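You operate a simulated robot arm through the tools that you are given. There is no shell and no other tool.

You are at the controls of a simulated robot arm. One attempt, no reset.

Task
Oil the patches on the grips of the old rake and the trowel.
Fine: lock the cradle's clamp and close the vice first; load the dauber at the linseed oil tin and put it back; free both at the end; the spare handles stay. A coat counts when it lies all over at full strength: go over it till it gets no stronger.

Only the result counts: the job must be done as asked and must still hold three seconds after the hand-in. Knocking over, shifting, dropping, spilling or breaking anything else fails it.

Robot
A 6-joint arm with a two-finger parallel gripper, fixed in place. Base frame: the origin is at the foot of the arm, x ahead of it, y to its left, z up; the work surface is at about z = 820. Readings come in mm, degrees, newtons and seconds.
Its first joint turns from -166.0 to 166.0 degrees. Payload 3.43 kg.
The tool frame sits at the grasp point between the pads (the TCP): z along the fingers, y along the line on which they close. The tips reach 34 mm beyond it. Largest opening 128 mm; finger width 24, thickness 12; the body of the gripper, 48 by 130 mm, starts 96 mm behind the TCP.
Orientation is told as [roll, pitch, yaw] about the base's x, y, z axes, in that order, counted from this pose: with the fingers straight down and closing along the base's y, the tool's x points along the base's -x, its y along +y and its z along -z.

Tools
- The arm moves only by the tool jog_arm. Its argument "targets" is a list of rows, each an object (a shift or turn left out is 0, a gripper value left out holds the last) with "delta_pos": the shift along the tool's x, y, z in units of 25 mm (1.0 is 25 mm), a list of three; "rotation": the turn, a rotation vector about the tool's x, y, z in units of 8 degrees (1.0 is 8 degrees), a list of three; "claw": the opening, from 0 (shut) to 1 (fully open). In form: [{"delta_pos": [x, y, z], "rotation": [wx, wy, wz], "claw": claw}, ...]. A call has 1 to 20 rows; each row shifts and turns the commanded pose from where the row before left it, along the tool's axes as they then stand. A call with a number of a shift or a turn outside -1 to 1 is refused whole. Rows are played at 5 a second. More than 50 mm and 8.6 degrees between two rows, or a gripper value outside its range, and nothing of the call is played. A pose out of reach is approached as far as the arm can. The call stops where the force on the tool passes 40 N (or 10 N more than at its start, if that is more) or the arm is blocked; 0.2 s more then pass. Each finger travels about 153 mm/s and halts on what it meets, pressing with about 30 N; the grip force reading is that of the motor and also rises with nothing between the fingers. The clock runs only during rows and for 0.2 s after the last one: add rows that do not move to give the fingers time. The reply holds the time, the measured pose of the TCP, the force on the tool along the base axes, the opening and the grip force, in the units named above and with some noise, with the torque about the TCP (base axes, N m) and any sound that the robot's microphone picked up, and new pictures: "show" is both (left out), scene, wrist or none.
- Cameras (640 x 400 px; columns grow to the right, rows downward): "scene" is fixed at [397.1, -499.8, 1553.6]; the picture's right is [0.53, -0.85, 0.00], its down [-0.59, -0.37, -0.72] and it looks along [0.61, 0.38, -0.70] (base axes); focal length 298 px, centre (320, 200). "wrist" rides on the gripper at [76, -11, -160] in the tool frame; the picture's right is [0.15, 0.99, 0.00], its down [-0.88, 0.13, -0.46] and it looks along [-0.45, 0.07, 0.89] (tool axes); focal length 234 px, centre (320, 200). There is no depth. A picture from a camera that has moved, and an enlarged one, comes with that camera's place and axes in the base frame and with its lens.
- enlarge(camera, box): a new picture of the part [left, top, right, bottom] of that camera's present view, enlarged. No time passes.
- close_job(): hands the job in; it is judged then, once.

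Nothing tells you positions but the pictures and the camera data. Unless the task says otherwise, let go and move clear before handing in.

The tools are called after "Call:" as a command line: name --argument value ..., lists and objects as JSON in quotes. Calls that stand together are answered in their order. jog_arm: Moves the arm, as the interface text tells. Its arguments: {"type":"object","properties":{"targets":{"type":"array"},"show":{"type":"string","enum":["both","scene","wrist","none"]}},"required":["targets"]} The other tools are called the same way: enlarge (camera, box) takes an enlarged picture of a part of a camera's view; close_job () hands the job in.

At the start:

```text
time: 0.0
eef_pos: [624.3, 276.1, 1168.0]
tcp_rot: [0.2, -0.2, 0.1]
ft_force: [-0.6, -0.5, -1.3]
wrist_torque: [-0.01, 0.01, 0.02]
width: 128.1
gripper_force: 0.1
```

scene: 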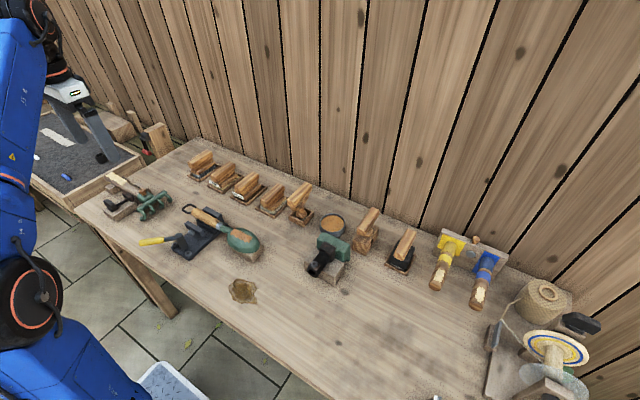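
wrist: 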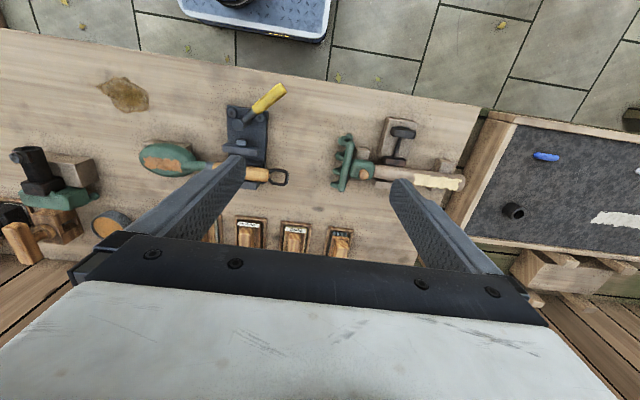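

I see a bench along a fence with several clamped tools, a row of brushes/daubers, tins and a wheel on the right. I'll look closer at everything before moving.

Call:
enlarge --camera "scene" --box '[80, 130, 280, 310]'

Call:
enlarge --camera "scene" --box '[250, 170, 430, 300]'

Call:
enlarge --camera "scene" --box '[400, 210, 620, 400]'

Call:
enlarge --camera "wrist" --box '[320, 80, 500, 220]'

Call:
enlarge --camera "wrist" --box '[120, 70, 320, 200]'

Call:
enlarge --camera "wrist" --box '[0, 130, 140, 270]'

```text
2.22 times, centred on (180, 220) of scene
camera zoom: at [397.1, -499.8, 1553.6], right [0.53, -0.85, 0.0], down [-0.59, -0.37, -0.72], along [0.61, 0.38, -0.7], focal length 662 px, centre (631, 156)
```

zoom: 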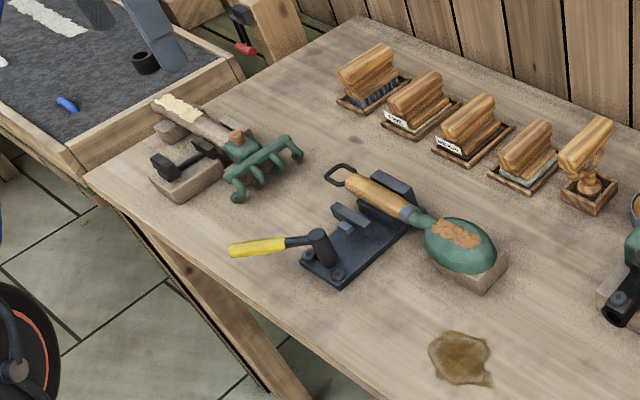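

```text
3.08 times, centred on (340, 235) of scene
camera zoom: at [397.1, -499.8, 1553.6], right [0.53, -0.85, 0.0], down [-0.59, -0.37, -0.72], along [0.61, 0.38, -0.7], focal length 917 px, centre (258, 92)
```

zoom: 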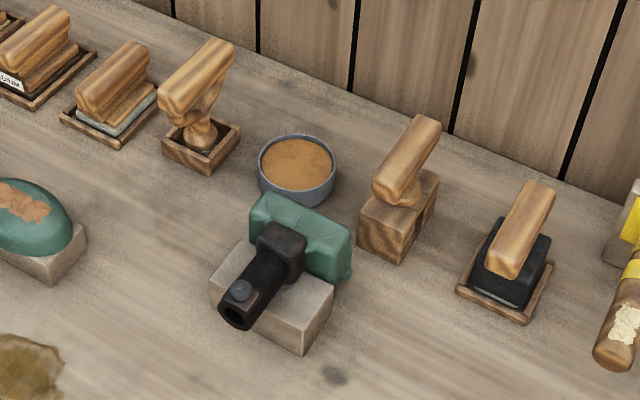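

```text
2.11 times, centred on (510, 305) of scene
camera zoom: at [397.1, -499.8, 1553.6], right [0.53, -0.85, 0.0], down [-0.59, -0.37, -0.72], along [0.61, 0.38, -0.7], focal length 627 px, centre (-80, -21)
```

zoom: 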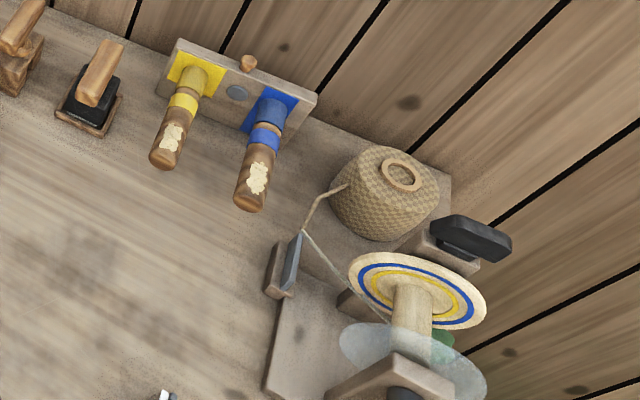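

```text
2.86 times, centred on (410, 150) of wrist
camera zoom: at [548.8, 265.1, 1326.7], right [-0.15, 0.99, 0.0], down [0.88, 0.13, 0.46], along [0.45, 0.07, -0.89], focal length 669 px, centre (63, 343)
```

zoom: 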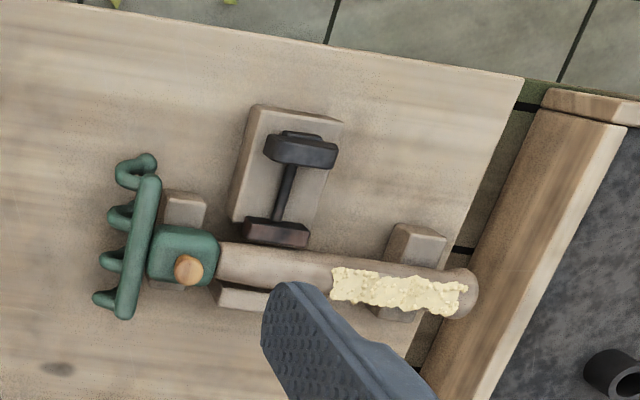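

```text
3.08 times, centred on (220, 135) of wrist
camera zoom: at [548.8, 265.1, 1326.7], right [-0.15, 0.99, 0.0], down [0.88, 0.13, 0.46], along [0.45, 0.07, -0.89], focal length 720 px, centre (628, 400)
```

zoom: 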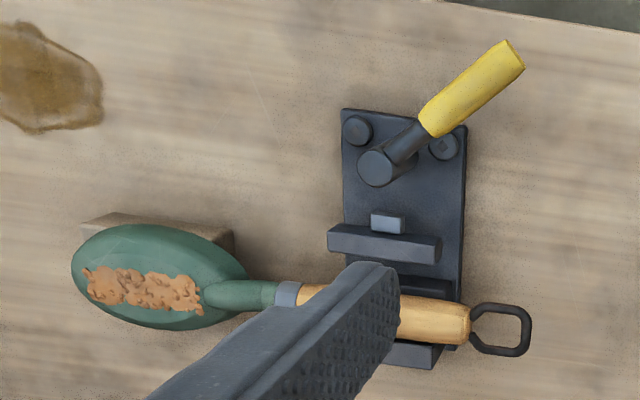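

```text
2.86 times, centred on (70, 200) of wrist
camera zoom: at [548.8, 265.1, 1326.7], right [-0.15, 0.99, 0.0], down [0.88, 0.13, 0.46], along [0.45, 0.07, -0.89], focal length 669 px, centre (1034, 200)
```

zoom: 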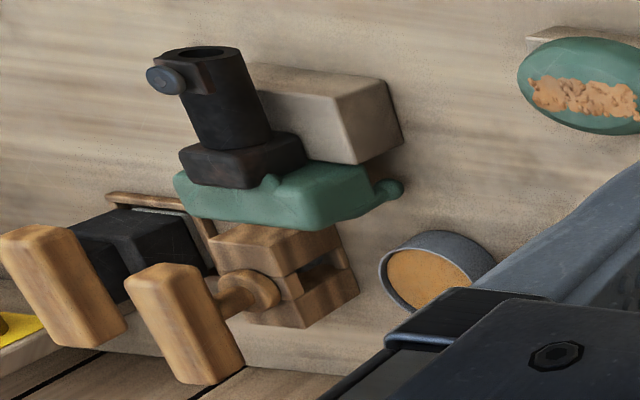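

The scene holds a rake in a cradle at left, a trowel in a lever vice, tray-mounted hand tools along the fence, a tin, and spare handles on a rack. I'll zoom tighter on labels and the tin.

Call:
enlarge --camera "scene" --box '[180, 140, 260, 190]'

Call:
enlarge --camera "scene" --box '[240, 170, 320, 220]'

Call:
enlarge --camera "scene" --box '[310, 200, 390, 250]'

Call:
enlarge --camera "scene" --box '[170, 195, 270, 265]'

Call:
enlarge --camera "scene" --box '[95, 165, 185, 225]'

Call:
enlarge --camera "wrist" --box '[190, 190, 370, 270]'

```text
8.00 times, centred on (220, 165) of scene
camera zoom: at [397.1, -499.8, 1553.6], right [0.53, -0.85, 0.0], down [-0.59, -0.37, -0.72], along [0.61, 0.38, -0.7], focal length 2383 px, centre (1120, 480)
```

zoom: 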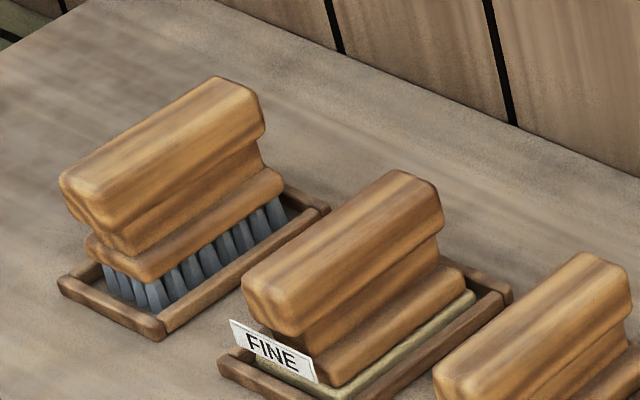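

```text
8.00 times, centred on (280, 195) of scene
camera zoom: at [397.1, -499.8, 1553.6], right [0.53, -0.85, 0.0], down [-0.59, -0.37, -0.72], along [0.61, 0.38, -0.7], focal length 2383 px, centre (640, 240)
```

zoom: 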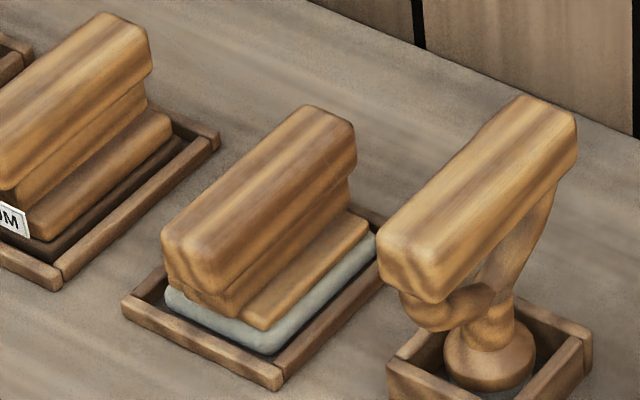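

```text
8.00 times, centred on (350, 225) of scene
camera zoom: at [397.1, -499.8, 1553.6], right [0.53, -0.85, 0.0], down [-0.59, -0.37, -0.72], along [0.61, 0.38, -0.7], focal length 2383 px, centre (80, 0)
```

zoom: 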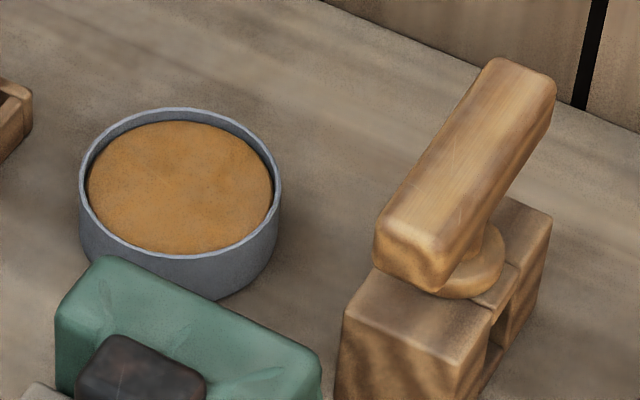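

```text
5.71 times, centred on (220, 230) of scene
camera zoom: at [397.1, -499.8, 1553.6], right [0.53, -0.85, 0.0], down [-0.59, -0.37, -0.72], along [0.61, 0.38, -0.7], focal length 1702 px, centre (891, 29)
```

zoom: 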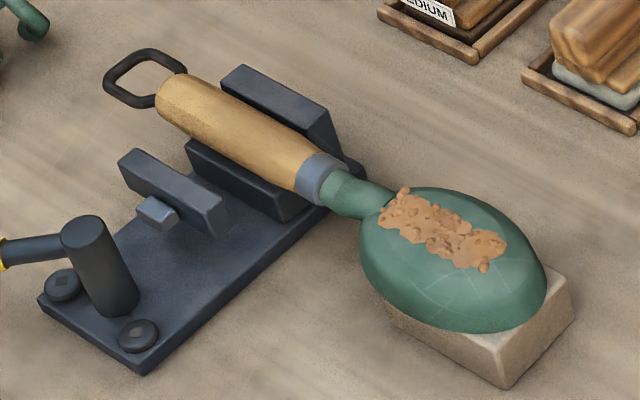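

```text
6.67 times, centred on (140, 195) of scene
camera zoom: at [397.1, -499.8, 1553.6], right [0.53, -0.85, 0.0], down [-0.59, -0.37, -0.72], along [0.61, 0.38, -0.7], focal length 1986 px, centre (1520, 233)
```

zoom: 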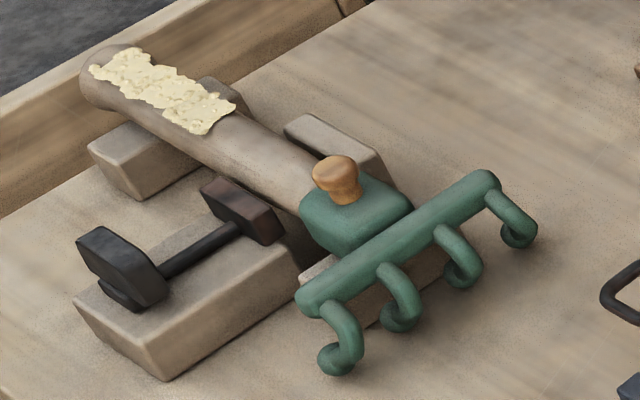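

```text
3.56 times, centred on (280, 230) of wrist
camera zoom: at [548.8, 265.1, 1326.7], right [-0.15, 0.99, 0.0], down [0.88, 0.13, 0.46], along [0.45, 0.07, -0.89], focal length 833 px, centre (462, 93)
```

zoom: 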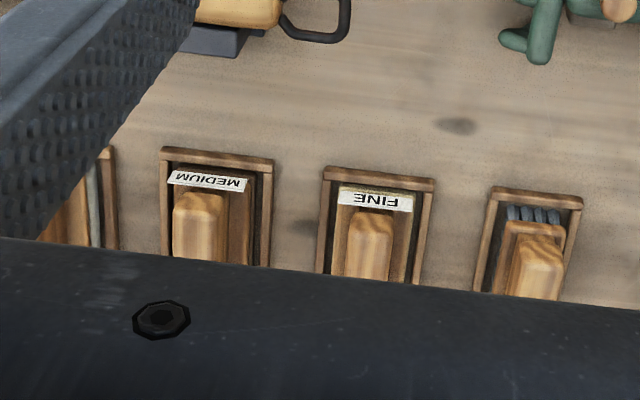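

The trowel sits in the lever vice near (741, 131) and the rake in its cradle near (690, 430). I'll move the wrist camera over the trowel to find the grip patch.

Call:
jog_arm --targets '[{"delta_pos": [-0.869, -0.829, 0.674]}, {"delta_pos": [-0.869, -0.829, 0.674]}, {"delta_pos": [-0.869, -0.829, 0.674]}, {"delta_pos": [-0.869, -0.829, 0.674]}, {"delta_pos": [-0.869, -0.829, 0.674]}, {"delta_pos": [-0.869, -0.829, 0.674]}, {"delta_pos": [-0.869, -0.829, 0.674]}, {"delta_pos": [0, 0, 0]}]'

```text
time: 1.8
eef_pos: [777.3, 130.8, 1049.6]
tcp_rot: [0.3, -0.2, 0.0]
ft_force: [0.5, 0.8, 0.1]
wrist_torque: [-0.03, -0.01, -0.03]
width: 128.0
gripper_force: 0.0
camera wrist: at [701.5, 120.3, 1209.2], right [-0.15, 0.99, 0.0], down [0.88, 0.13, 0.46], along [0.45, 0.07, -0.89], focal length 234 px, centre (320, 200)
```

scene: 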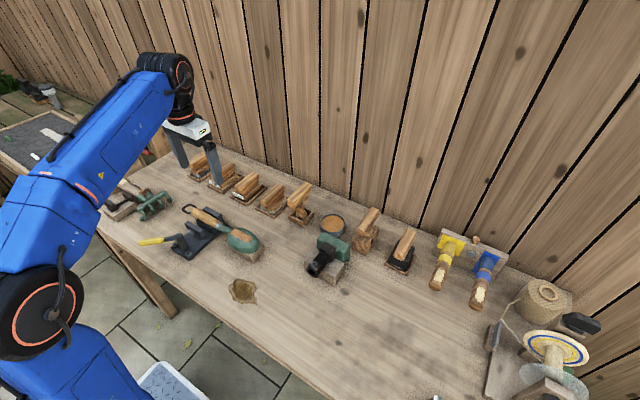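
wrist: 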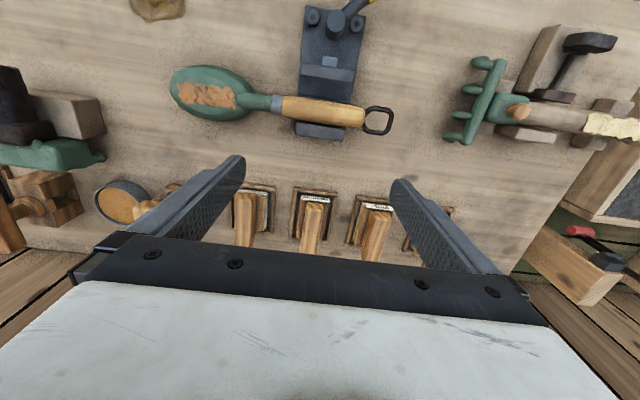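

The trowel is now fully visible in the wrist view; I'll zoom in on its grip, the vice and the rake.

Call:
enlarge --camera "wrist" --box '[160, 50, 410, 160]'

Call:
enlarge --camera "wrist" --box '[280, 0, 400, 80]'

Call:
enlarge --camera "wrist" --box '[430, 20, 640, 160]'

Call:
enlarge --camera "wrist" --box '[0, 60, 200, 260]'

Call:
enlarge --camera "wrist" --box '[220, 170, 460, 270]'

```text
2.56 times, centred on (285, 105) of wrist
camera zoom: at [701.5, 120.3, 1209.2], right [-0.15, 0.99, 0.0], down [0.88, 0.13, 0.46], along [0.45, 0.07, -0.89], focal length 600 px, centre (410, 443)
```

zoom: 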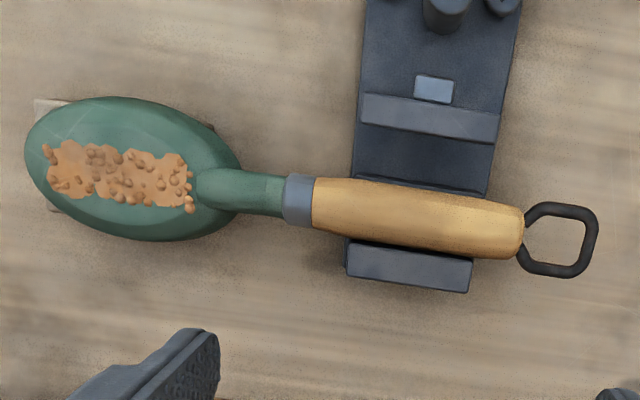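

```text
5.00 times, centred on (340, 40) of wrist
camera zoom: at [701.5, 120.3, 1209.2], right [-0.15, 0.99, 0.0], down [0.88, 0.13, 0.46], along [0.45, 0.07, -0.89], focal length 1171 px, centre (220, 1000)
```

zoom: 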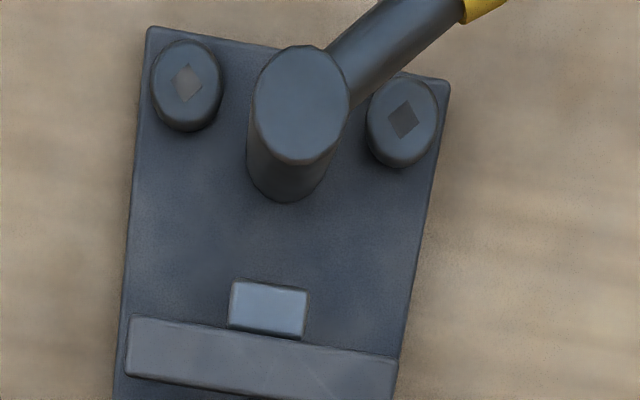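

```text
2.86 times, centred on (535, 90) of wrist
camera zoom: at [701.5, 120.3, 1209.2], right [-0.15, 0.99, 0.0], down [0.88, 0.13, 0.46], along [0.45, 0.07, -0.89], focal length 669 px, centre (-294, 514)
```

zoom: 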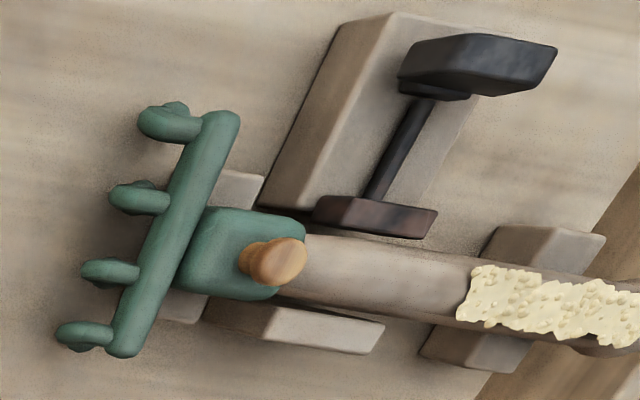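

```text
2.00 times, centred on (100, 160) of wrist
camera zoom: at [701.5, 120.3, 1209.2], right [-0.15, 0.99, 0.0], down [0.88, 0.13, 0.46], along [0.45, 0.07, -0.89], focal length 468 px, centre (760, 280)
```

zoom: 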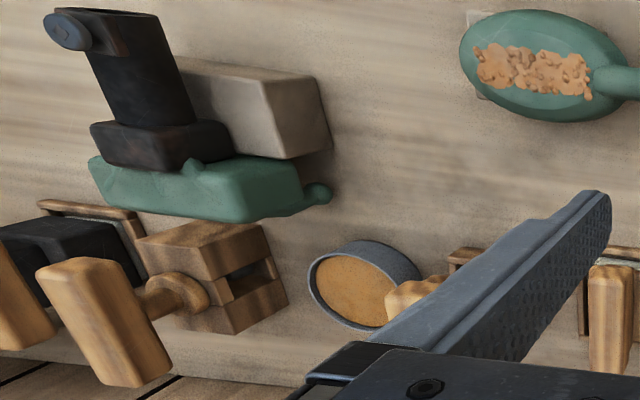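

```text
2.67 times, centred on (340, 220) of wrist
camera zoom: at [701.5, 120.3, 1209.2], right [-0.15, 0.99, 0.0], down [0.88, 0.13, 0.46], along [0.45, 0.07, -0.89], focal length 624 px, centre (267, 147)
```

zoom: 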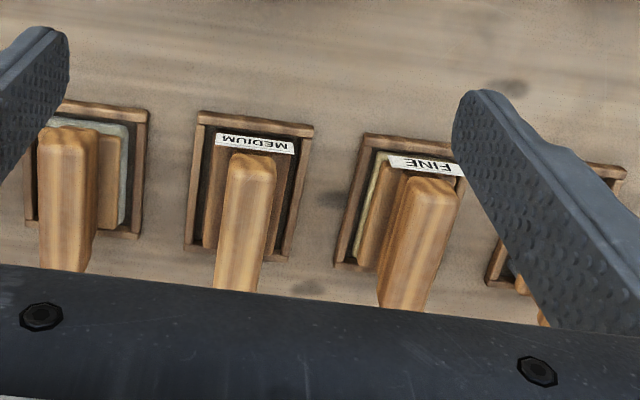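

The trowel's grip seems to have a subtle pale area, and the rake's patch is cream. Next I'll look at the tin and the two candidates for the dauber beside it.

Call:
jog_arm --targets '[{"delta_pos": [-0.243, -0.937, 0.133]}, {"delta_pos": [-0.243, -0.937, 0.133]}, {"delta_pos": [-0.243, -0.937, 0.133]}, {"delta_pos": [-0.243, -0.937, 0.133]}, {"delta_pos": [-0.243, -0.937, 0.133]}, {"delta_pos": [-0.243, -0.937, 0.133]}, {"delta_pos": [-0.243, -0.937, 0.133]}, {"delta_pos": [-0.243, -0.937, 0.133]}, {"delta_pos": [-0.243, -0.937, 0.133]}, {"delta_pos": [-0.243, -0.937, 0.133]}, {"delta_pos": [-0.243, -0.937, 0.133]}, {"delta_pos": [-0.243, -0.937, 0.133]}, {"delta_pos": [0, 0, 0]}]'

```text
time: 4.6
eef_pos: [849.7, -148.9, 1009.9]
tcp_rot: [0.3, -0.2, -0.1]
ft_force: [0.0, -0.8, 0.1]
wrist_torque: [-0.02, 0.0, 0.0]
width: 128.1
gripper_force: 0.0
camera wrist: at [774.3, -159.6, 1168.8], right [-0.15, 0.99, 0.0], down [0.88, 0.13, 0.46], along [0.45, 0.07, -0.89], focal length 234 px, centre (320, 200)
```

scene: 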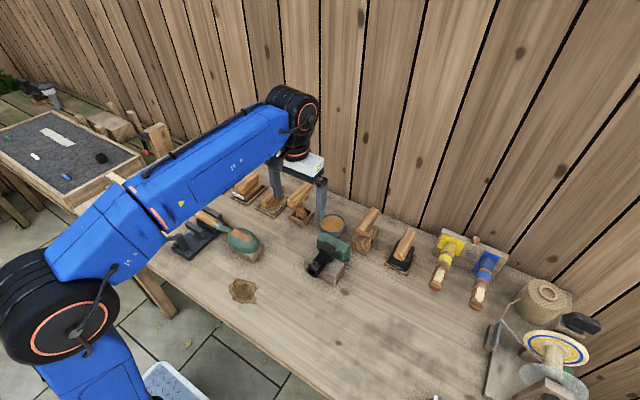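
wrist: 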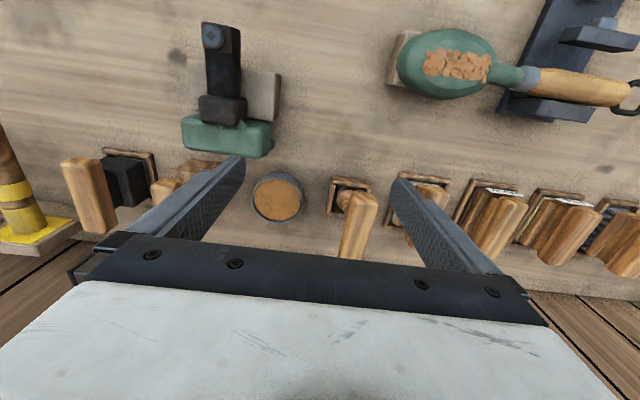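

Call:
enlarge --camera "wrist" --box '[235, 160, 395, 260]'

Call:
enlarge --camera "wrist" --box '[40, 130, 240, 250]'

Call:
enlarge --camera "wrist" --box '[380, 20, 640, 130]'

Call:
enlarge --camera "scene" --box '[280, 180, 360, 240]'

```text
4.00 times, centred on (315, 210) of wrist
camera zoom: at [774.3, -159.6, 1168.8], right [-0.15, 0.99, 0.0], down [0.88, 0.13, 0.46], along [0.45, 0.07, -0.89], focal length 937 px, centre (340, 160)
```

zoom: 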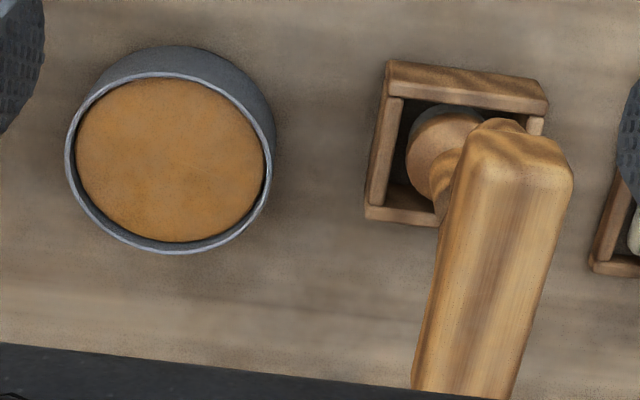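

```text
3.20 times, centred on (140, 190) of wrist
camera zoom: at [774.3, -159.6, 1168.8], right [-0.15, 0.99, 0.0], down [0.88, 0.13, 0.46], along [0.45, 0.07, -0.89], focal length 749 px, centre (896, 232)
```

zoom: 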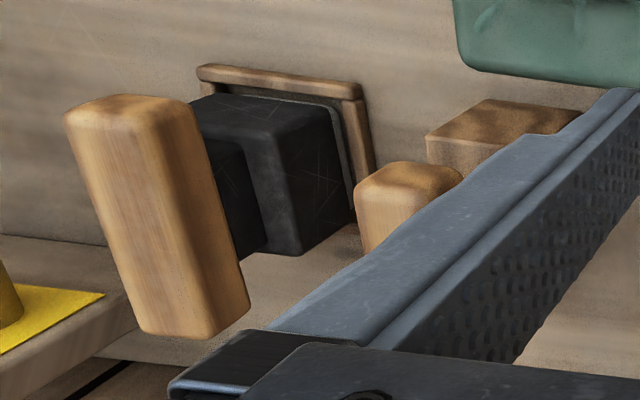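

```text
2.46 times, centred on (510, 75) of wrist
camera zoom: at [774.3, -159.6, 1168.8], right [-0.15, 0.99, 0.0], down [0.88, 0.13, 0.46], along [0.45, 0.07, -0.89], focal length 576 px, centre (-148, 508)
```

zoom: 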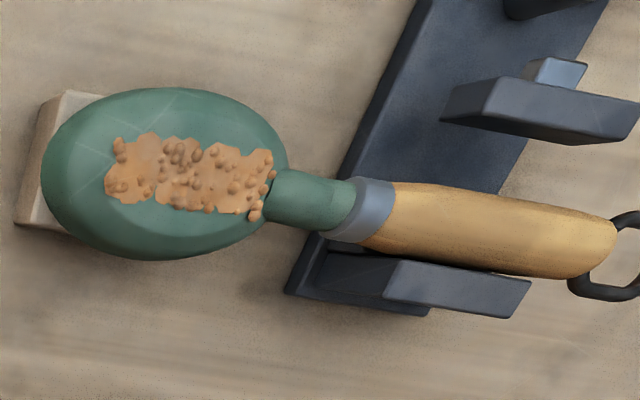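

```text
6.67 times, centred on (320, 210) of scene
camera zoom: at [397.1, -499.8, 1553.6], right [0.53, -0.85, 0.0], down [-0.59, -0.37, -0.72], along [0.61, 0.38, -0.7], focal length 1986 px, centre (320, 133)
```

zoom: 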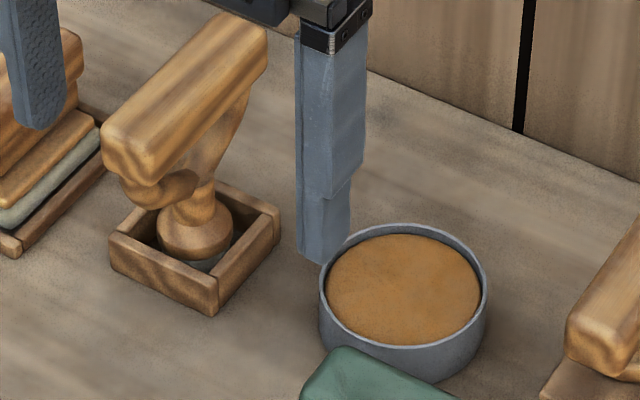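

Tool 5 (square tray beside the tin) looks like the dauber. I'll check tool 6 from a clearer angle before deciding.

Call:
jog_arm --targets '[{"delta_pos": [0.2, -1, 0]}, {"delta_pos": [0.2, -1, 0]}, {"delta_pos": [0.2, -1, 0]}, {"delta_pos": [0.2, -1, 0]}, {"delta_pos": [0.2, -1, 0]}, {"delta_pos": [0.2, -1, 0]}, {"delta_pos": [0, 0, 0]}]'

```text
time: 6.2
eef_pos: [820.1, -298.7, 1008.0]
tcp_rot: [0.1, 0.0, 0.0]
ft_force: [0.3, 0.3, 0.2]
wrist_torque: [-0.04, -0.01, -0.02]
width: 127.9
gripper_force: 0.1
camera wrist: at [745.1, -309.8, 1165.9], right [-0.15, 0.99, 0.0], down [0.88, 0.13, 0.46], along [0.45, 0.07, -0.89], focal length 234 px, centre (320, 200)
```

scene: 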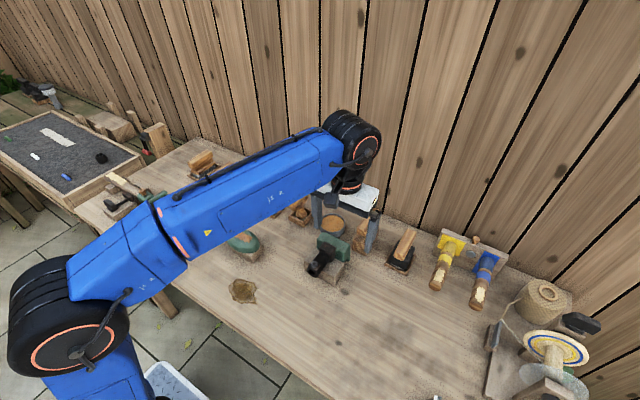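
wrist: 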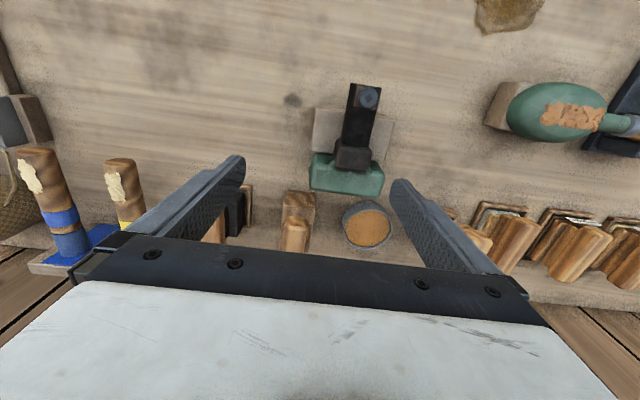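

Call:
enlarge --camera "wrist" --box '[240, 80, 420, 260]'

Call:
enlarge --camera "scene" --box '[340, 200, 430, 280]'

Call:
enlarge --camera "wrist" --box '[0, 60, 260, 270]'

```text
2.22 times, centred on (330, 170) of wrist
camera zoom: at [745.1, -309.8, 1165.9], right [-0.15, 0.99, 0.0], down [0.88, 0.13, 0.46], along [0.45, 0.07, -0.89], focal length 520 px, centre (298, 267)
```

zoom: 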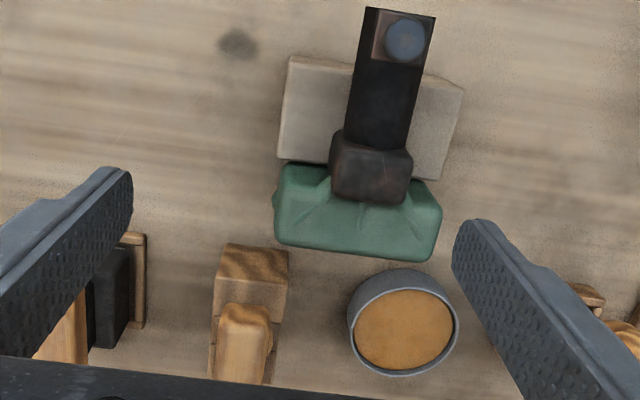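

```text
5.00 times, centred on (385, 240) of scene
camera zoom: at [397.1, -499.8, 1553.6], right [0.53, -0.85, 0.0], down [-0.59, -0.37, -0.72], along [0.61, 0.38, -0.7], focal length 1490 px, centre (-5, 0)
```

zoom: 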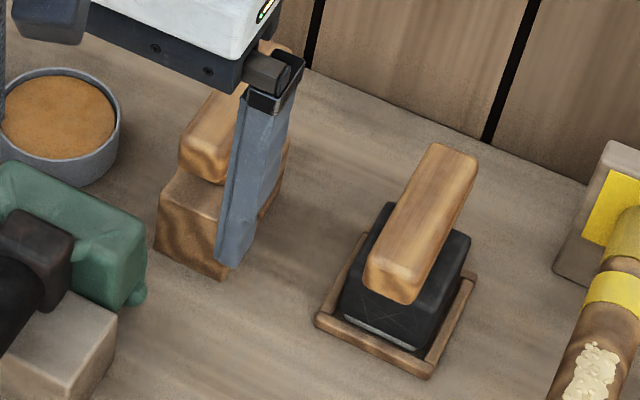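

```text
1.90 times, centred on (130, 165) of wrist
camera zoom: at [745.1, -309.8, 1165.9], right [-0.15, 0.99, 0.0], down [0.88, 0.13, 0.46], along [0.45, 0.07, -0.89], focal length 446 px, centre (682, 267)
```

zoom: 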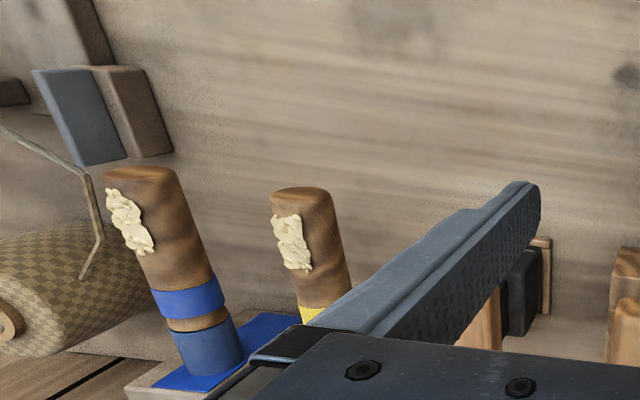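

Tool 6 sits in a slotted block (likely a scraper), so tool 5 in the square tray next to the tin is the dauber. Now I'll go look closely at the cradle clamp at about (640, 430).

Call:
jog_arm --targets '[{"delta_pos": [0, 0, -0.8]}, {"delta_pos": [0, 0.5, -0.8]}, {"delta_pos": [0.15, 1, -0.8]}, {"delta_pos": [0.15, 1, 0]}, {"delta_pos": [0.15, 1, 0]}, {"delta_pos": [0.15, 1, 0]}, {"delta_pos": [0.15, 1, 0]}, {"delta_pos": [0.15, 1, 0]}, {"delta_pos": [0.15, 1, 0]}, {"delta_pos": [0.15, 1, 0]}, {"delta_pos": [0.15, 1, 0]}, {"delta_pos": [0.15, 1, 0]}, {"delta_pos": [0.15, 1, 0]}, {"delta_pos": [0.15, 1, 0]}, {"delta_pos": [0.15, 1, 0]}, {"delta_pos": [0.15, 1, 0]}, {"delta_pos": [0.15, 1, 0]}, {"delta_pos": [0.15, 1, 0]}, {"delta_pos": [0.15, 1, 0]}, {"delta_pos": [0.15, 1, 0]}]' --show "none"

Call:
jog_arm --targets '[{"delta_pos": [0.15, 1, 0]}, {"delta_pos": [0.15, 1, 0]}, {"delta_pos": [0.15, 1, 0]}, {"delta_pos": [0.15, 1, 0]}, {"delta_pos": [0.15, 1, 0]}, {"delta_pos": [0.15, 1, 0]}, {"delta_pos": [0.15, 1, 0]}, {"delta_pos": [0.15, 1, 0]}, {"delta_pos": [0.15, 1, 0.8]}, {"delta_pos": [0.15, 1, 0.8]}, {"delta_pos": [0.15, 1, 0.8]}, {"delta_pos": [0, 0, 0]}]'

```text
time: 10.4
eef_pos: [748.4, 162.2, 1072.8]
tcp_rot: [0.2, -0.2, 0.0]
ft_force: [0.3, -0.5, 0.3]
wrist_torque: [-0.01, -0.02, 0.01]
width: 128.1
gripper_force: 0.1
```

```text
time: 13.0
eef_pos: [708.5, 436.7, 1008.8]
tcp_rot: [0.2, -0.2, 0.0]
ft_force: [0.9, -0.3, 0.1]
wrist_torque: [-0.01, 0.01, 0.0]
width: 128.1
gripper_force: 0.1
camera wrist: at [633.5, 425.4, 1168.5], right [-0.15, 0.99, 0.0], down [0.88, 0.13, 0.46], along [0.45, 0.07, -0.89], focal length 234 px, centre (320, 200)
```

scene: 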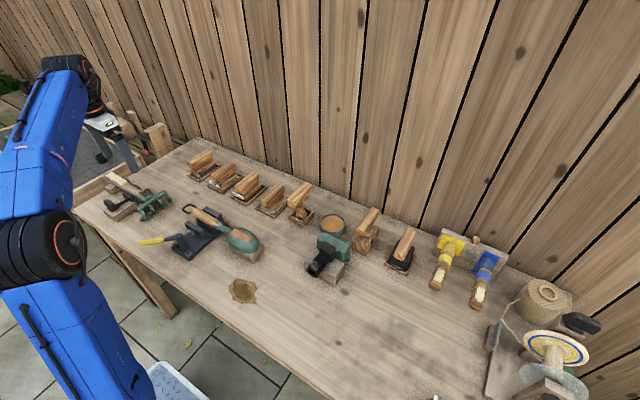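
wrist: 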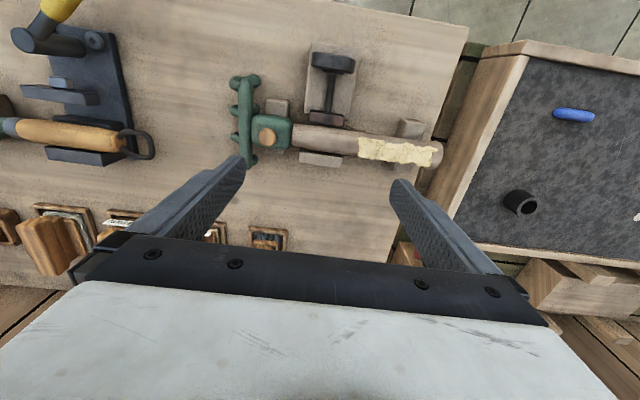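

Call:
enlarge --camera "wrist" --box '[220, 35, 460, 185]'

Call:
enlarge --camera "wrist" --box '[290, 35, 370, 135]'

Call:
enlarge --camera "wrist" --box '[0, 0, 170, 180]'

Call:
enlarge --camera "scene" --box '[95, 165, 165, 225]'

```text
2.67 times, centred on (340, 110) of wrist
camera zoom: at [633.5, 425.4, 1168.5], right [-0.15, 0.99, 0.0], down [0.88, 0.13, 0.46], along [0.45, 0.07, -0.89], focal length 624 px, centre (267, 440)
```

zoom: 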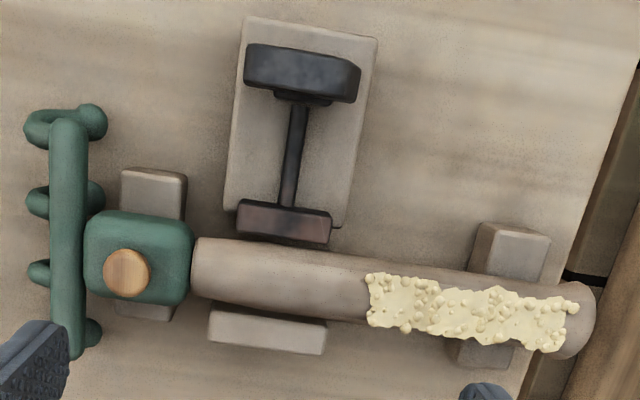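

```text
4.00 times, centred on (330, 85) of wrist
camera zoom: at [633.5, 425.4, 1168.5], right [-0.15, 0.99, 0.0], down [0.88, 0.13, 0.46], along [0.45, 0.07, -0.89], focal length 937 px, centre (280, 660)
```

zoom: 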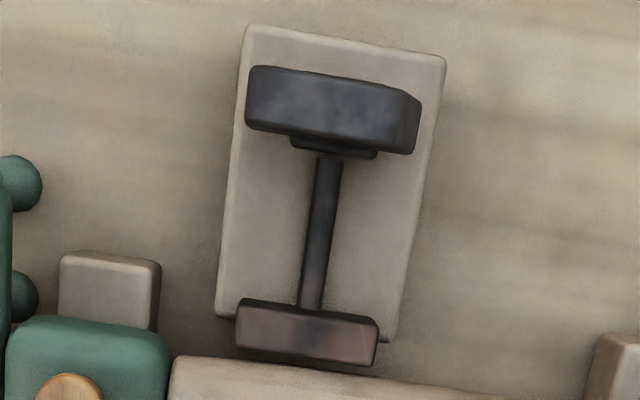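

```text
2.22 times, centred on (85, 90) of wrist
camera zoom: at [633.5, 425.4, 1168.5], right [-0.15, 0.99, 0.0], down [0.88, 0.13, 0.46], along [0.45, 0.07, -0.89], focal length 520 px, centre (842, 444)
```

zoom: 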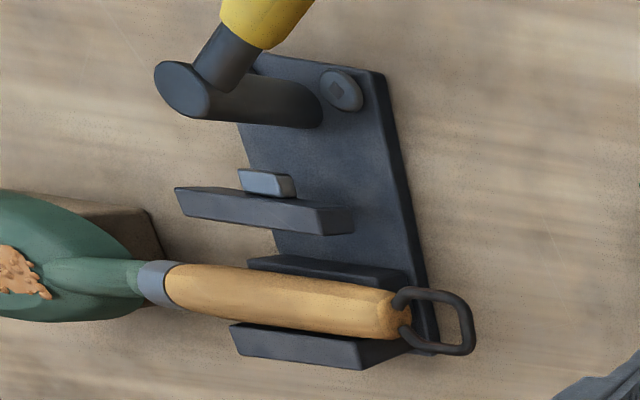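

```text
6.67 times, centred on (130, 195) of scene
camera zoom: at [397.1, -499.8, 1553.6], right [0.53, -0.85, 0.0], down [-0.59, -0.37, -0.72], along [0.61, 0.38, -0.7], focal length 1986 px, centre (1587, 233)
```

zoom: 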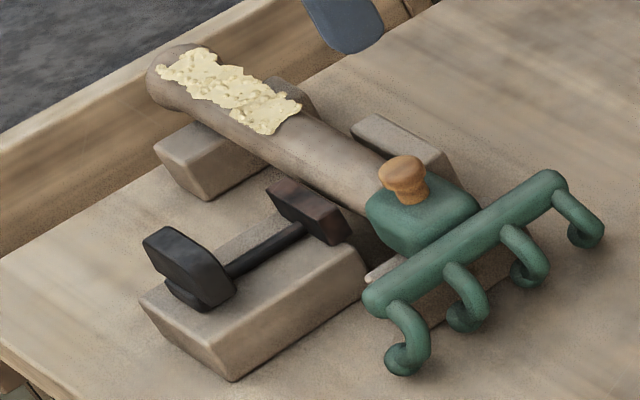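

The cradle clamp is a push-type slider: a black handle at about (616, 437, 875) with a rod and pad facing the rake shaft. I'll set the fingers around the handle, approach it from above and check.

Call:
jog_arm --targets '[{"delta_pos": [0.925, 0, 0], "claw": 0.65}, {"delta_pos": [0.925, 0, 0]}, {"delta_pos": [0.925, 0, 0]}, {"delta_pos": [0.925, 0, 0]}, {"delta_pos": [0, 0, 1]}, {"delta_pos": [0, 0, 1]}, {"delta_pos": [0, 0, 1]}, {"delta_pos": [0, 0, 0]}]'

```text
time: 14.8
eef_pos: [616.1, 436.1, 933.6]
tcp_rot: [0.3, -0.2, -0.1]
ft_force: [0.3, 0.0, -0.3]
wrist_torque: [-0.01, -0.01, 0.04]
width: 83.3
gripper_force: 0.1
camera wrist: at [539.9, 425.9, 1093.6], right [-0.15, 0.99, 0.0], down [0.88, 0.13, 0.46], along [0.45, 0.07, -0.89], focal length 234 px, centre (320, 200)
```

scene: 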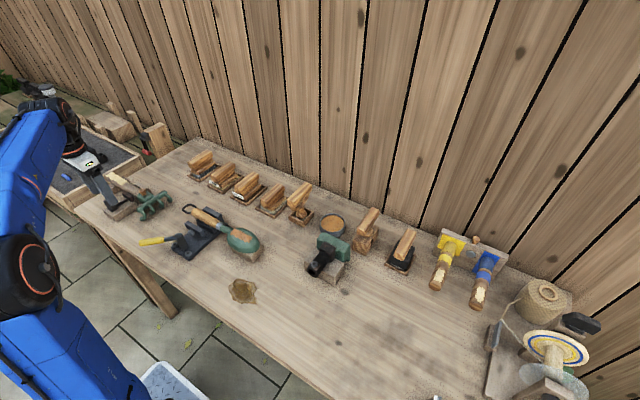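
wrist: 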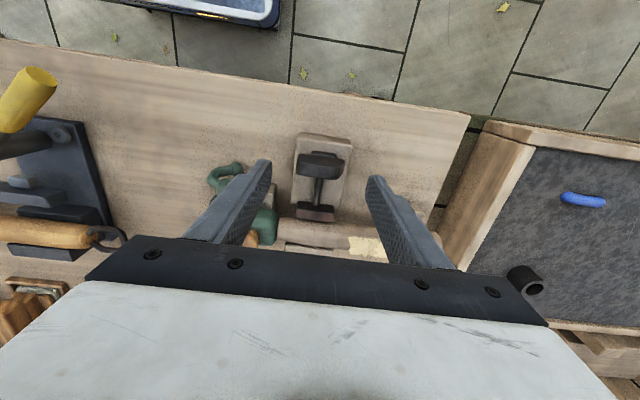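

Call:
enlarge --camera "wrist" --box '[200, 110, 440, 260]'

Call:
enlarge --camera "scene" --box '[60, 145, 180, 225]'

```text
2.67 times, centred on (320, 185) of wrist
camera zoom: at [539.9, 425.9, 1093.6], right [-0.15, 0.99, 0.0], down [0.88, 0.13, 0.46], along [0.45, 0.07, -0.89], focal length 624 px, centre (320, 240)
```

zoom: 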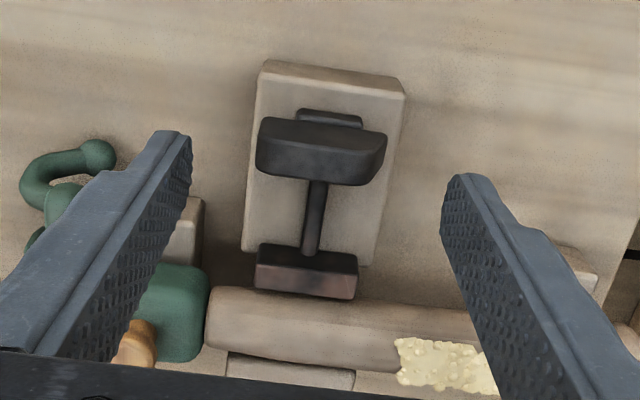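

```text
5.00 times, centred on (120, 185) of scene
camera zoom: at [397.1, -499.8, 1553.6], right [0.53, -0.85, 0.0], down [-0.59, -0.37, -0.72], along [0.61, 0.38, -0.7], focal length 1490 px, centre (1320, 275)
```

zoom: 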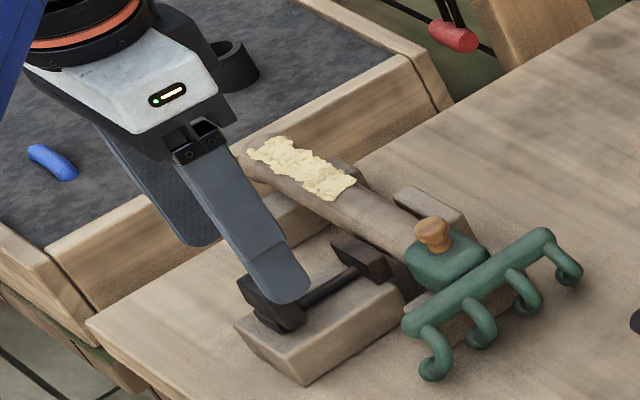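

The handle lies centred between my fingers. I'll lower so the tips come to about z = 854 and close on it.

Call:
jog_arm --targets '[{"delta_pos": [0, 0, 0.9]}, {"delta_pos": [-0.04, 0.06, 0.9]}, {"delta_pos": [0, 0, 0]}, {"claw": 0.45}, {"claw": 0.38}, {"claw": 0.34}, {"claw": 0.3}, {}]'

```text
time: 16.6
eef_pos: [618.5, 439.7, 890.2]
tcp_rot: [0.2, -0.2, 0.0]
ft_force: [-0.4, -0.6, -2.6]
wrist_torque: [-0.43, -0.6, 0.01]
width: 50.0
gripper_force: 45.2
camera wrist: at [542.8, 428.9, 1049.7], right [-0.15, 0.99, 0.0], down [0.88, 0.13, 0.46], along [0.45, 0.07, -0.89], focal length 234 px, centre (320, 200)
```

scene: 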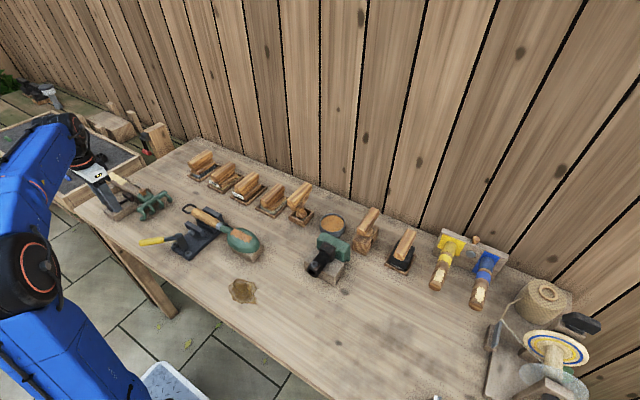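
wrist: 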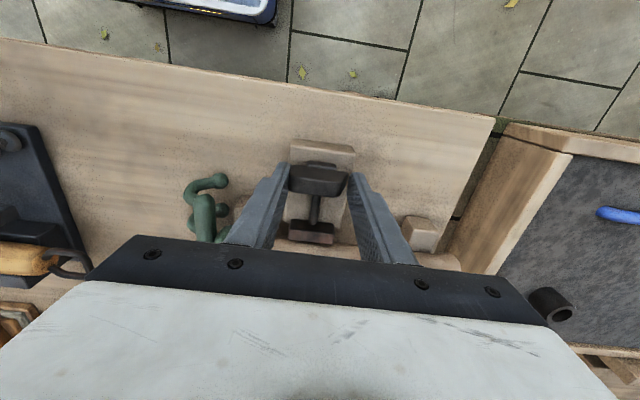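

The clamp handle is gripped (50 mm wide) with no side load. I'll push it toward the rake in small steps, watching force and sound.

Call:
jog_arm --targets '[{"delta_pos": [-0.12, 0, 0]}, {"delta_pos": [-0.12, 0, 0]}, {"delta_pos": [-0.12, 0, 0]}, {"delta_pos": [-0.12, 0, 0]}]' --show "wrist"

```text
time: 17.2
eef_pos: [620.2, 439.0, 891.8]
tcp_rot: [0.0, 0.2, 0.1]
ft_force: [-16.9, -2.2, -0.5]
wrist_torque: [0.19, -0.99, -0.07]
width: 50.0
gripper_force: 45.2
stopped in row 2: the force on the tool passed its limit at 49 N (the readings are from after the stop); the commanded pose is now the measured one
camera wrist: at [545.2, 429.1, 1050.6], right [-0.15, 0.99, 0.0], down [0.88, 0.13, 0.45], along [0.45, 0.07, -0.89], focal length 234 px, centre (320, 200)
```

wrist: 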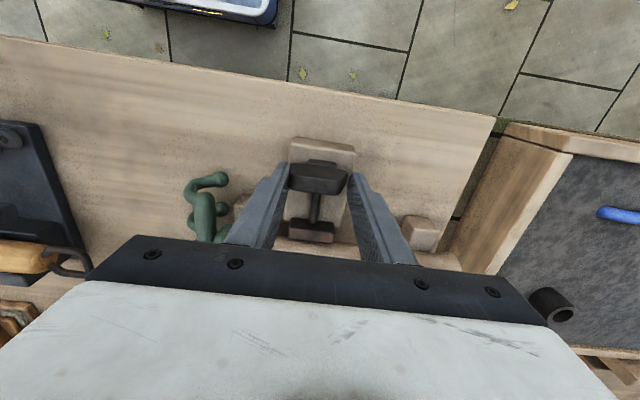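

Pushing +x is blocked right away (49 N). I'll look closely at the mechanism again.

Call:
enlarge --camera "wrist" --box '[270, 130, 370, 250]'

Call:
enlarge --camera "scene" --box '[85, 165, 145, 225]'

```text
3.33 times, centred on (320, 190) of wrist
camera zoom: at [545.2, 429.1, 1050.6], right [-0.15, 0.99, 0.0], down [0.88, 0.13, 0.45], along [0.45, 0.07, -0.89], focal length 781 px, centre (320, 233)
```

zoom: 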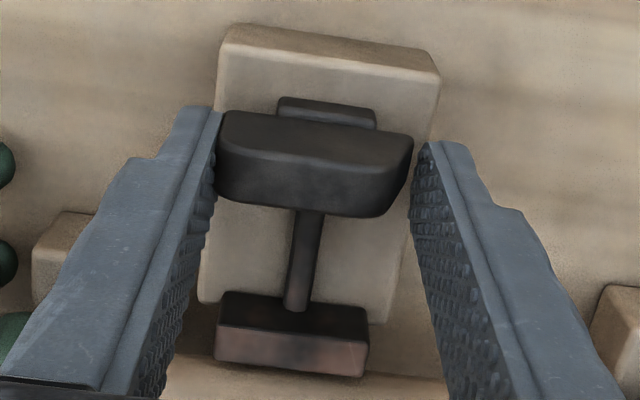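

```text
6.67 times, centred on (115, 195) of scene
camera zoom: at [397.1, -499.8, 1553.6], right [0.53, -0.85, 0.0], down [-0.59, -0.37, -0.72], along [0.61, 0.38, -0.7], focal length 1986 px, centre (1687, 233)
```

zoom: 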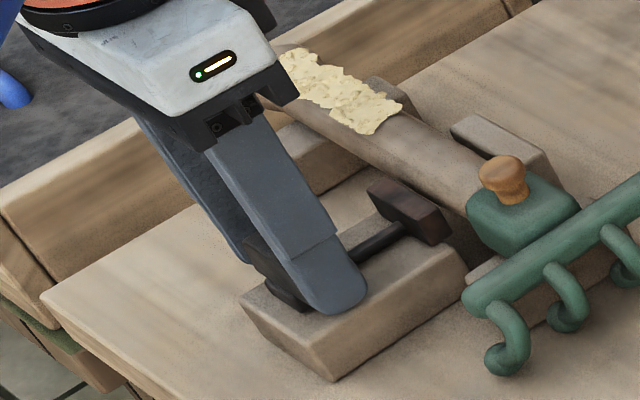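

Comparing the pictures, the handle and pad did shift about 2 mm along with my grip, so it's a slider with resistance. I'll push more gently in half-millimetre rows.

Call:
jog_arm --targets '[{"delta_pos": [-0.02, 0, 0]}, {"delta_pos": [-0.02, 0, 0]}, {"delta_pos": [-0.02, 0, 0]}, {"delta_pos": [-0.02, 0, 0]}, {"delta_pos": [-0.02, 0, 0]}, {"delta_pos": [-0.02, 0, 0]}]' --show "wrist"

```text
time: 18.6
eef_pos: [622.6, 439.1, 891.2]
tcp_rot: [0.0, 0.1, 0.0]
ft_force: [-37.9, 9.3, -3.4]
wrist_torque: [0.31, 0.64, -0.16]
width: 50.0
gripper_force: 44.9
camera wrist: at [547.9, 429.2, 1050.3], right [-0.15, 0.99, 0.0], down [0.88, 0.13, 0.45], along [0.45, 0.07, -0.89], focal length 234 px, centre (320, 200)
```

wrist: 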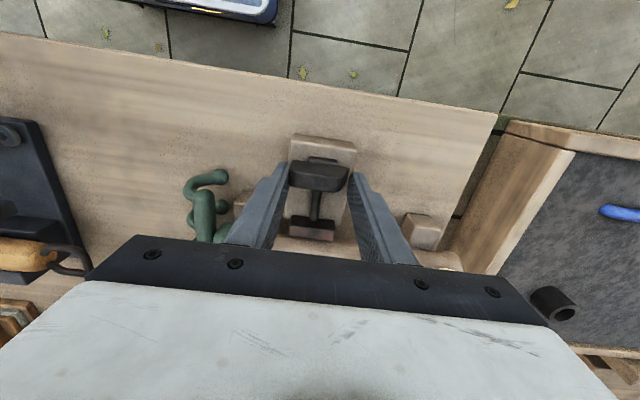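

It slides against roughly 38 N (a detent/spring). I'll keep pushing gently and listen for a click.

Call:
jog_arm --targets '[{"delta_pos": [-0.02, 0, 0]}, {"delta_pos": [-0.02, 0, 0]}, {"delta_pos": [-0.02, 0, 0]}, {"delta_pos": [-0.02, 0, 0]}, {"delta_pos": [-0.02, 0, 0]}, {"delta_pos": [-0.02, 0, 0]}]' --show "wrist"

```text
time: 20.0
eef_pos: [627.6, 439.4, 891.0]
tcp_rot: [0.0, 0.1, 0.0]
ft_force: [7.3, 2.3, 4.9]
wrist_torque: [0.02, -1.19, -0.02]
width: 50.2
gripper_force: 44.8
camera wrist: at [552.8, 429.1, 1050.7], right [-0.15, 0.99, 0.0], down [0.88, 0.13, 0.45], along [0.45, 0.07, -0.89], focal length 234 px, centre (320, 200)
```

wrist: 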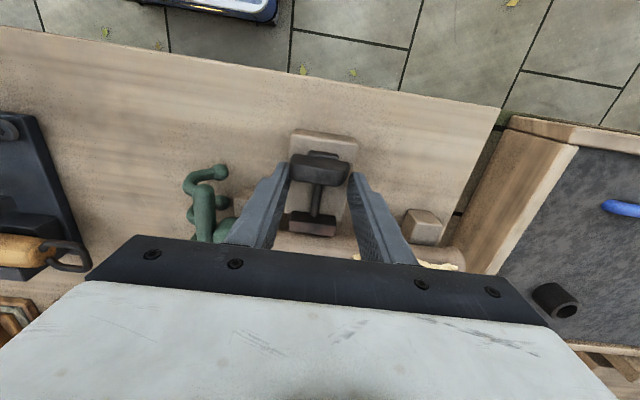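

The slider snapped past its detent (now ~9 mm advanced, force reversed). I'll continue slowly until it seats.

Call:
jog_arm --targets '[{"delta_pos": [-0.03, 0, 0]}, {"delta_pos": [-0.03, 0, 0]}, {"delta_pos": [-0.03, 0, 0]}, {"delta_pos": [-0.03, 0, 0]}, {"delta_pos": [-0.03, 0, 0]}, {"delta_pos": [-0.03, 0, 0]}]' --show "wrist"

```text
time: 21.4
eef_pos: [630.2, 439.6, 890.8]
tcp_rot: [0.0, 0.3, 0.0]
ft_force: [-38.7, -11.1, 0.9]
wrist_torque: [-0.07, 0.72, -0.01]
width: 49.7
gripper_force: 45.1
camera wrist: at [555.2, 429.3, 1050.8], right [-0.15, 0.99, 0.0], down [0.88, 0.13, 0.45], along [0.45, 0.07, -0.89], focal length 234 px, centre (320, 200)
```

wrist: 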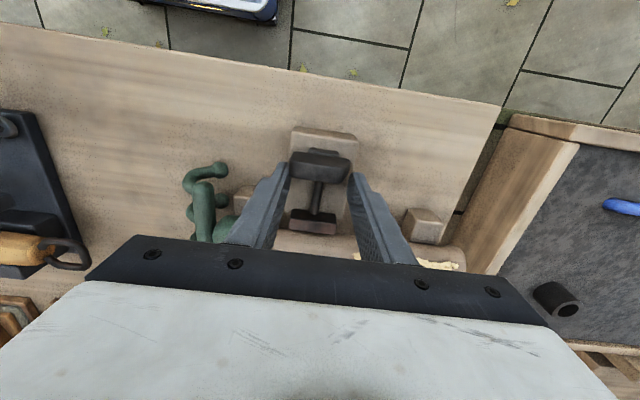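

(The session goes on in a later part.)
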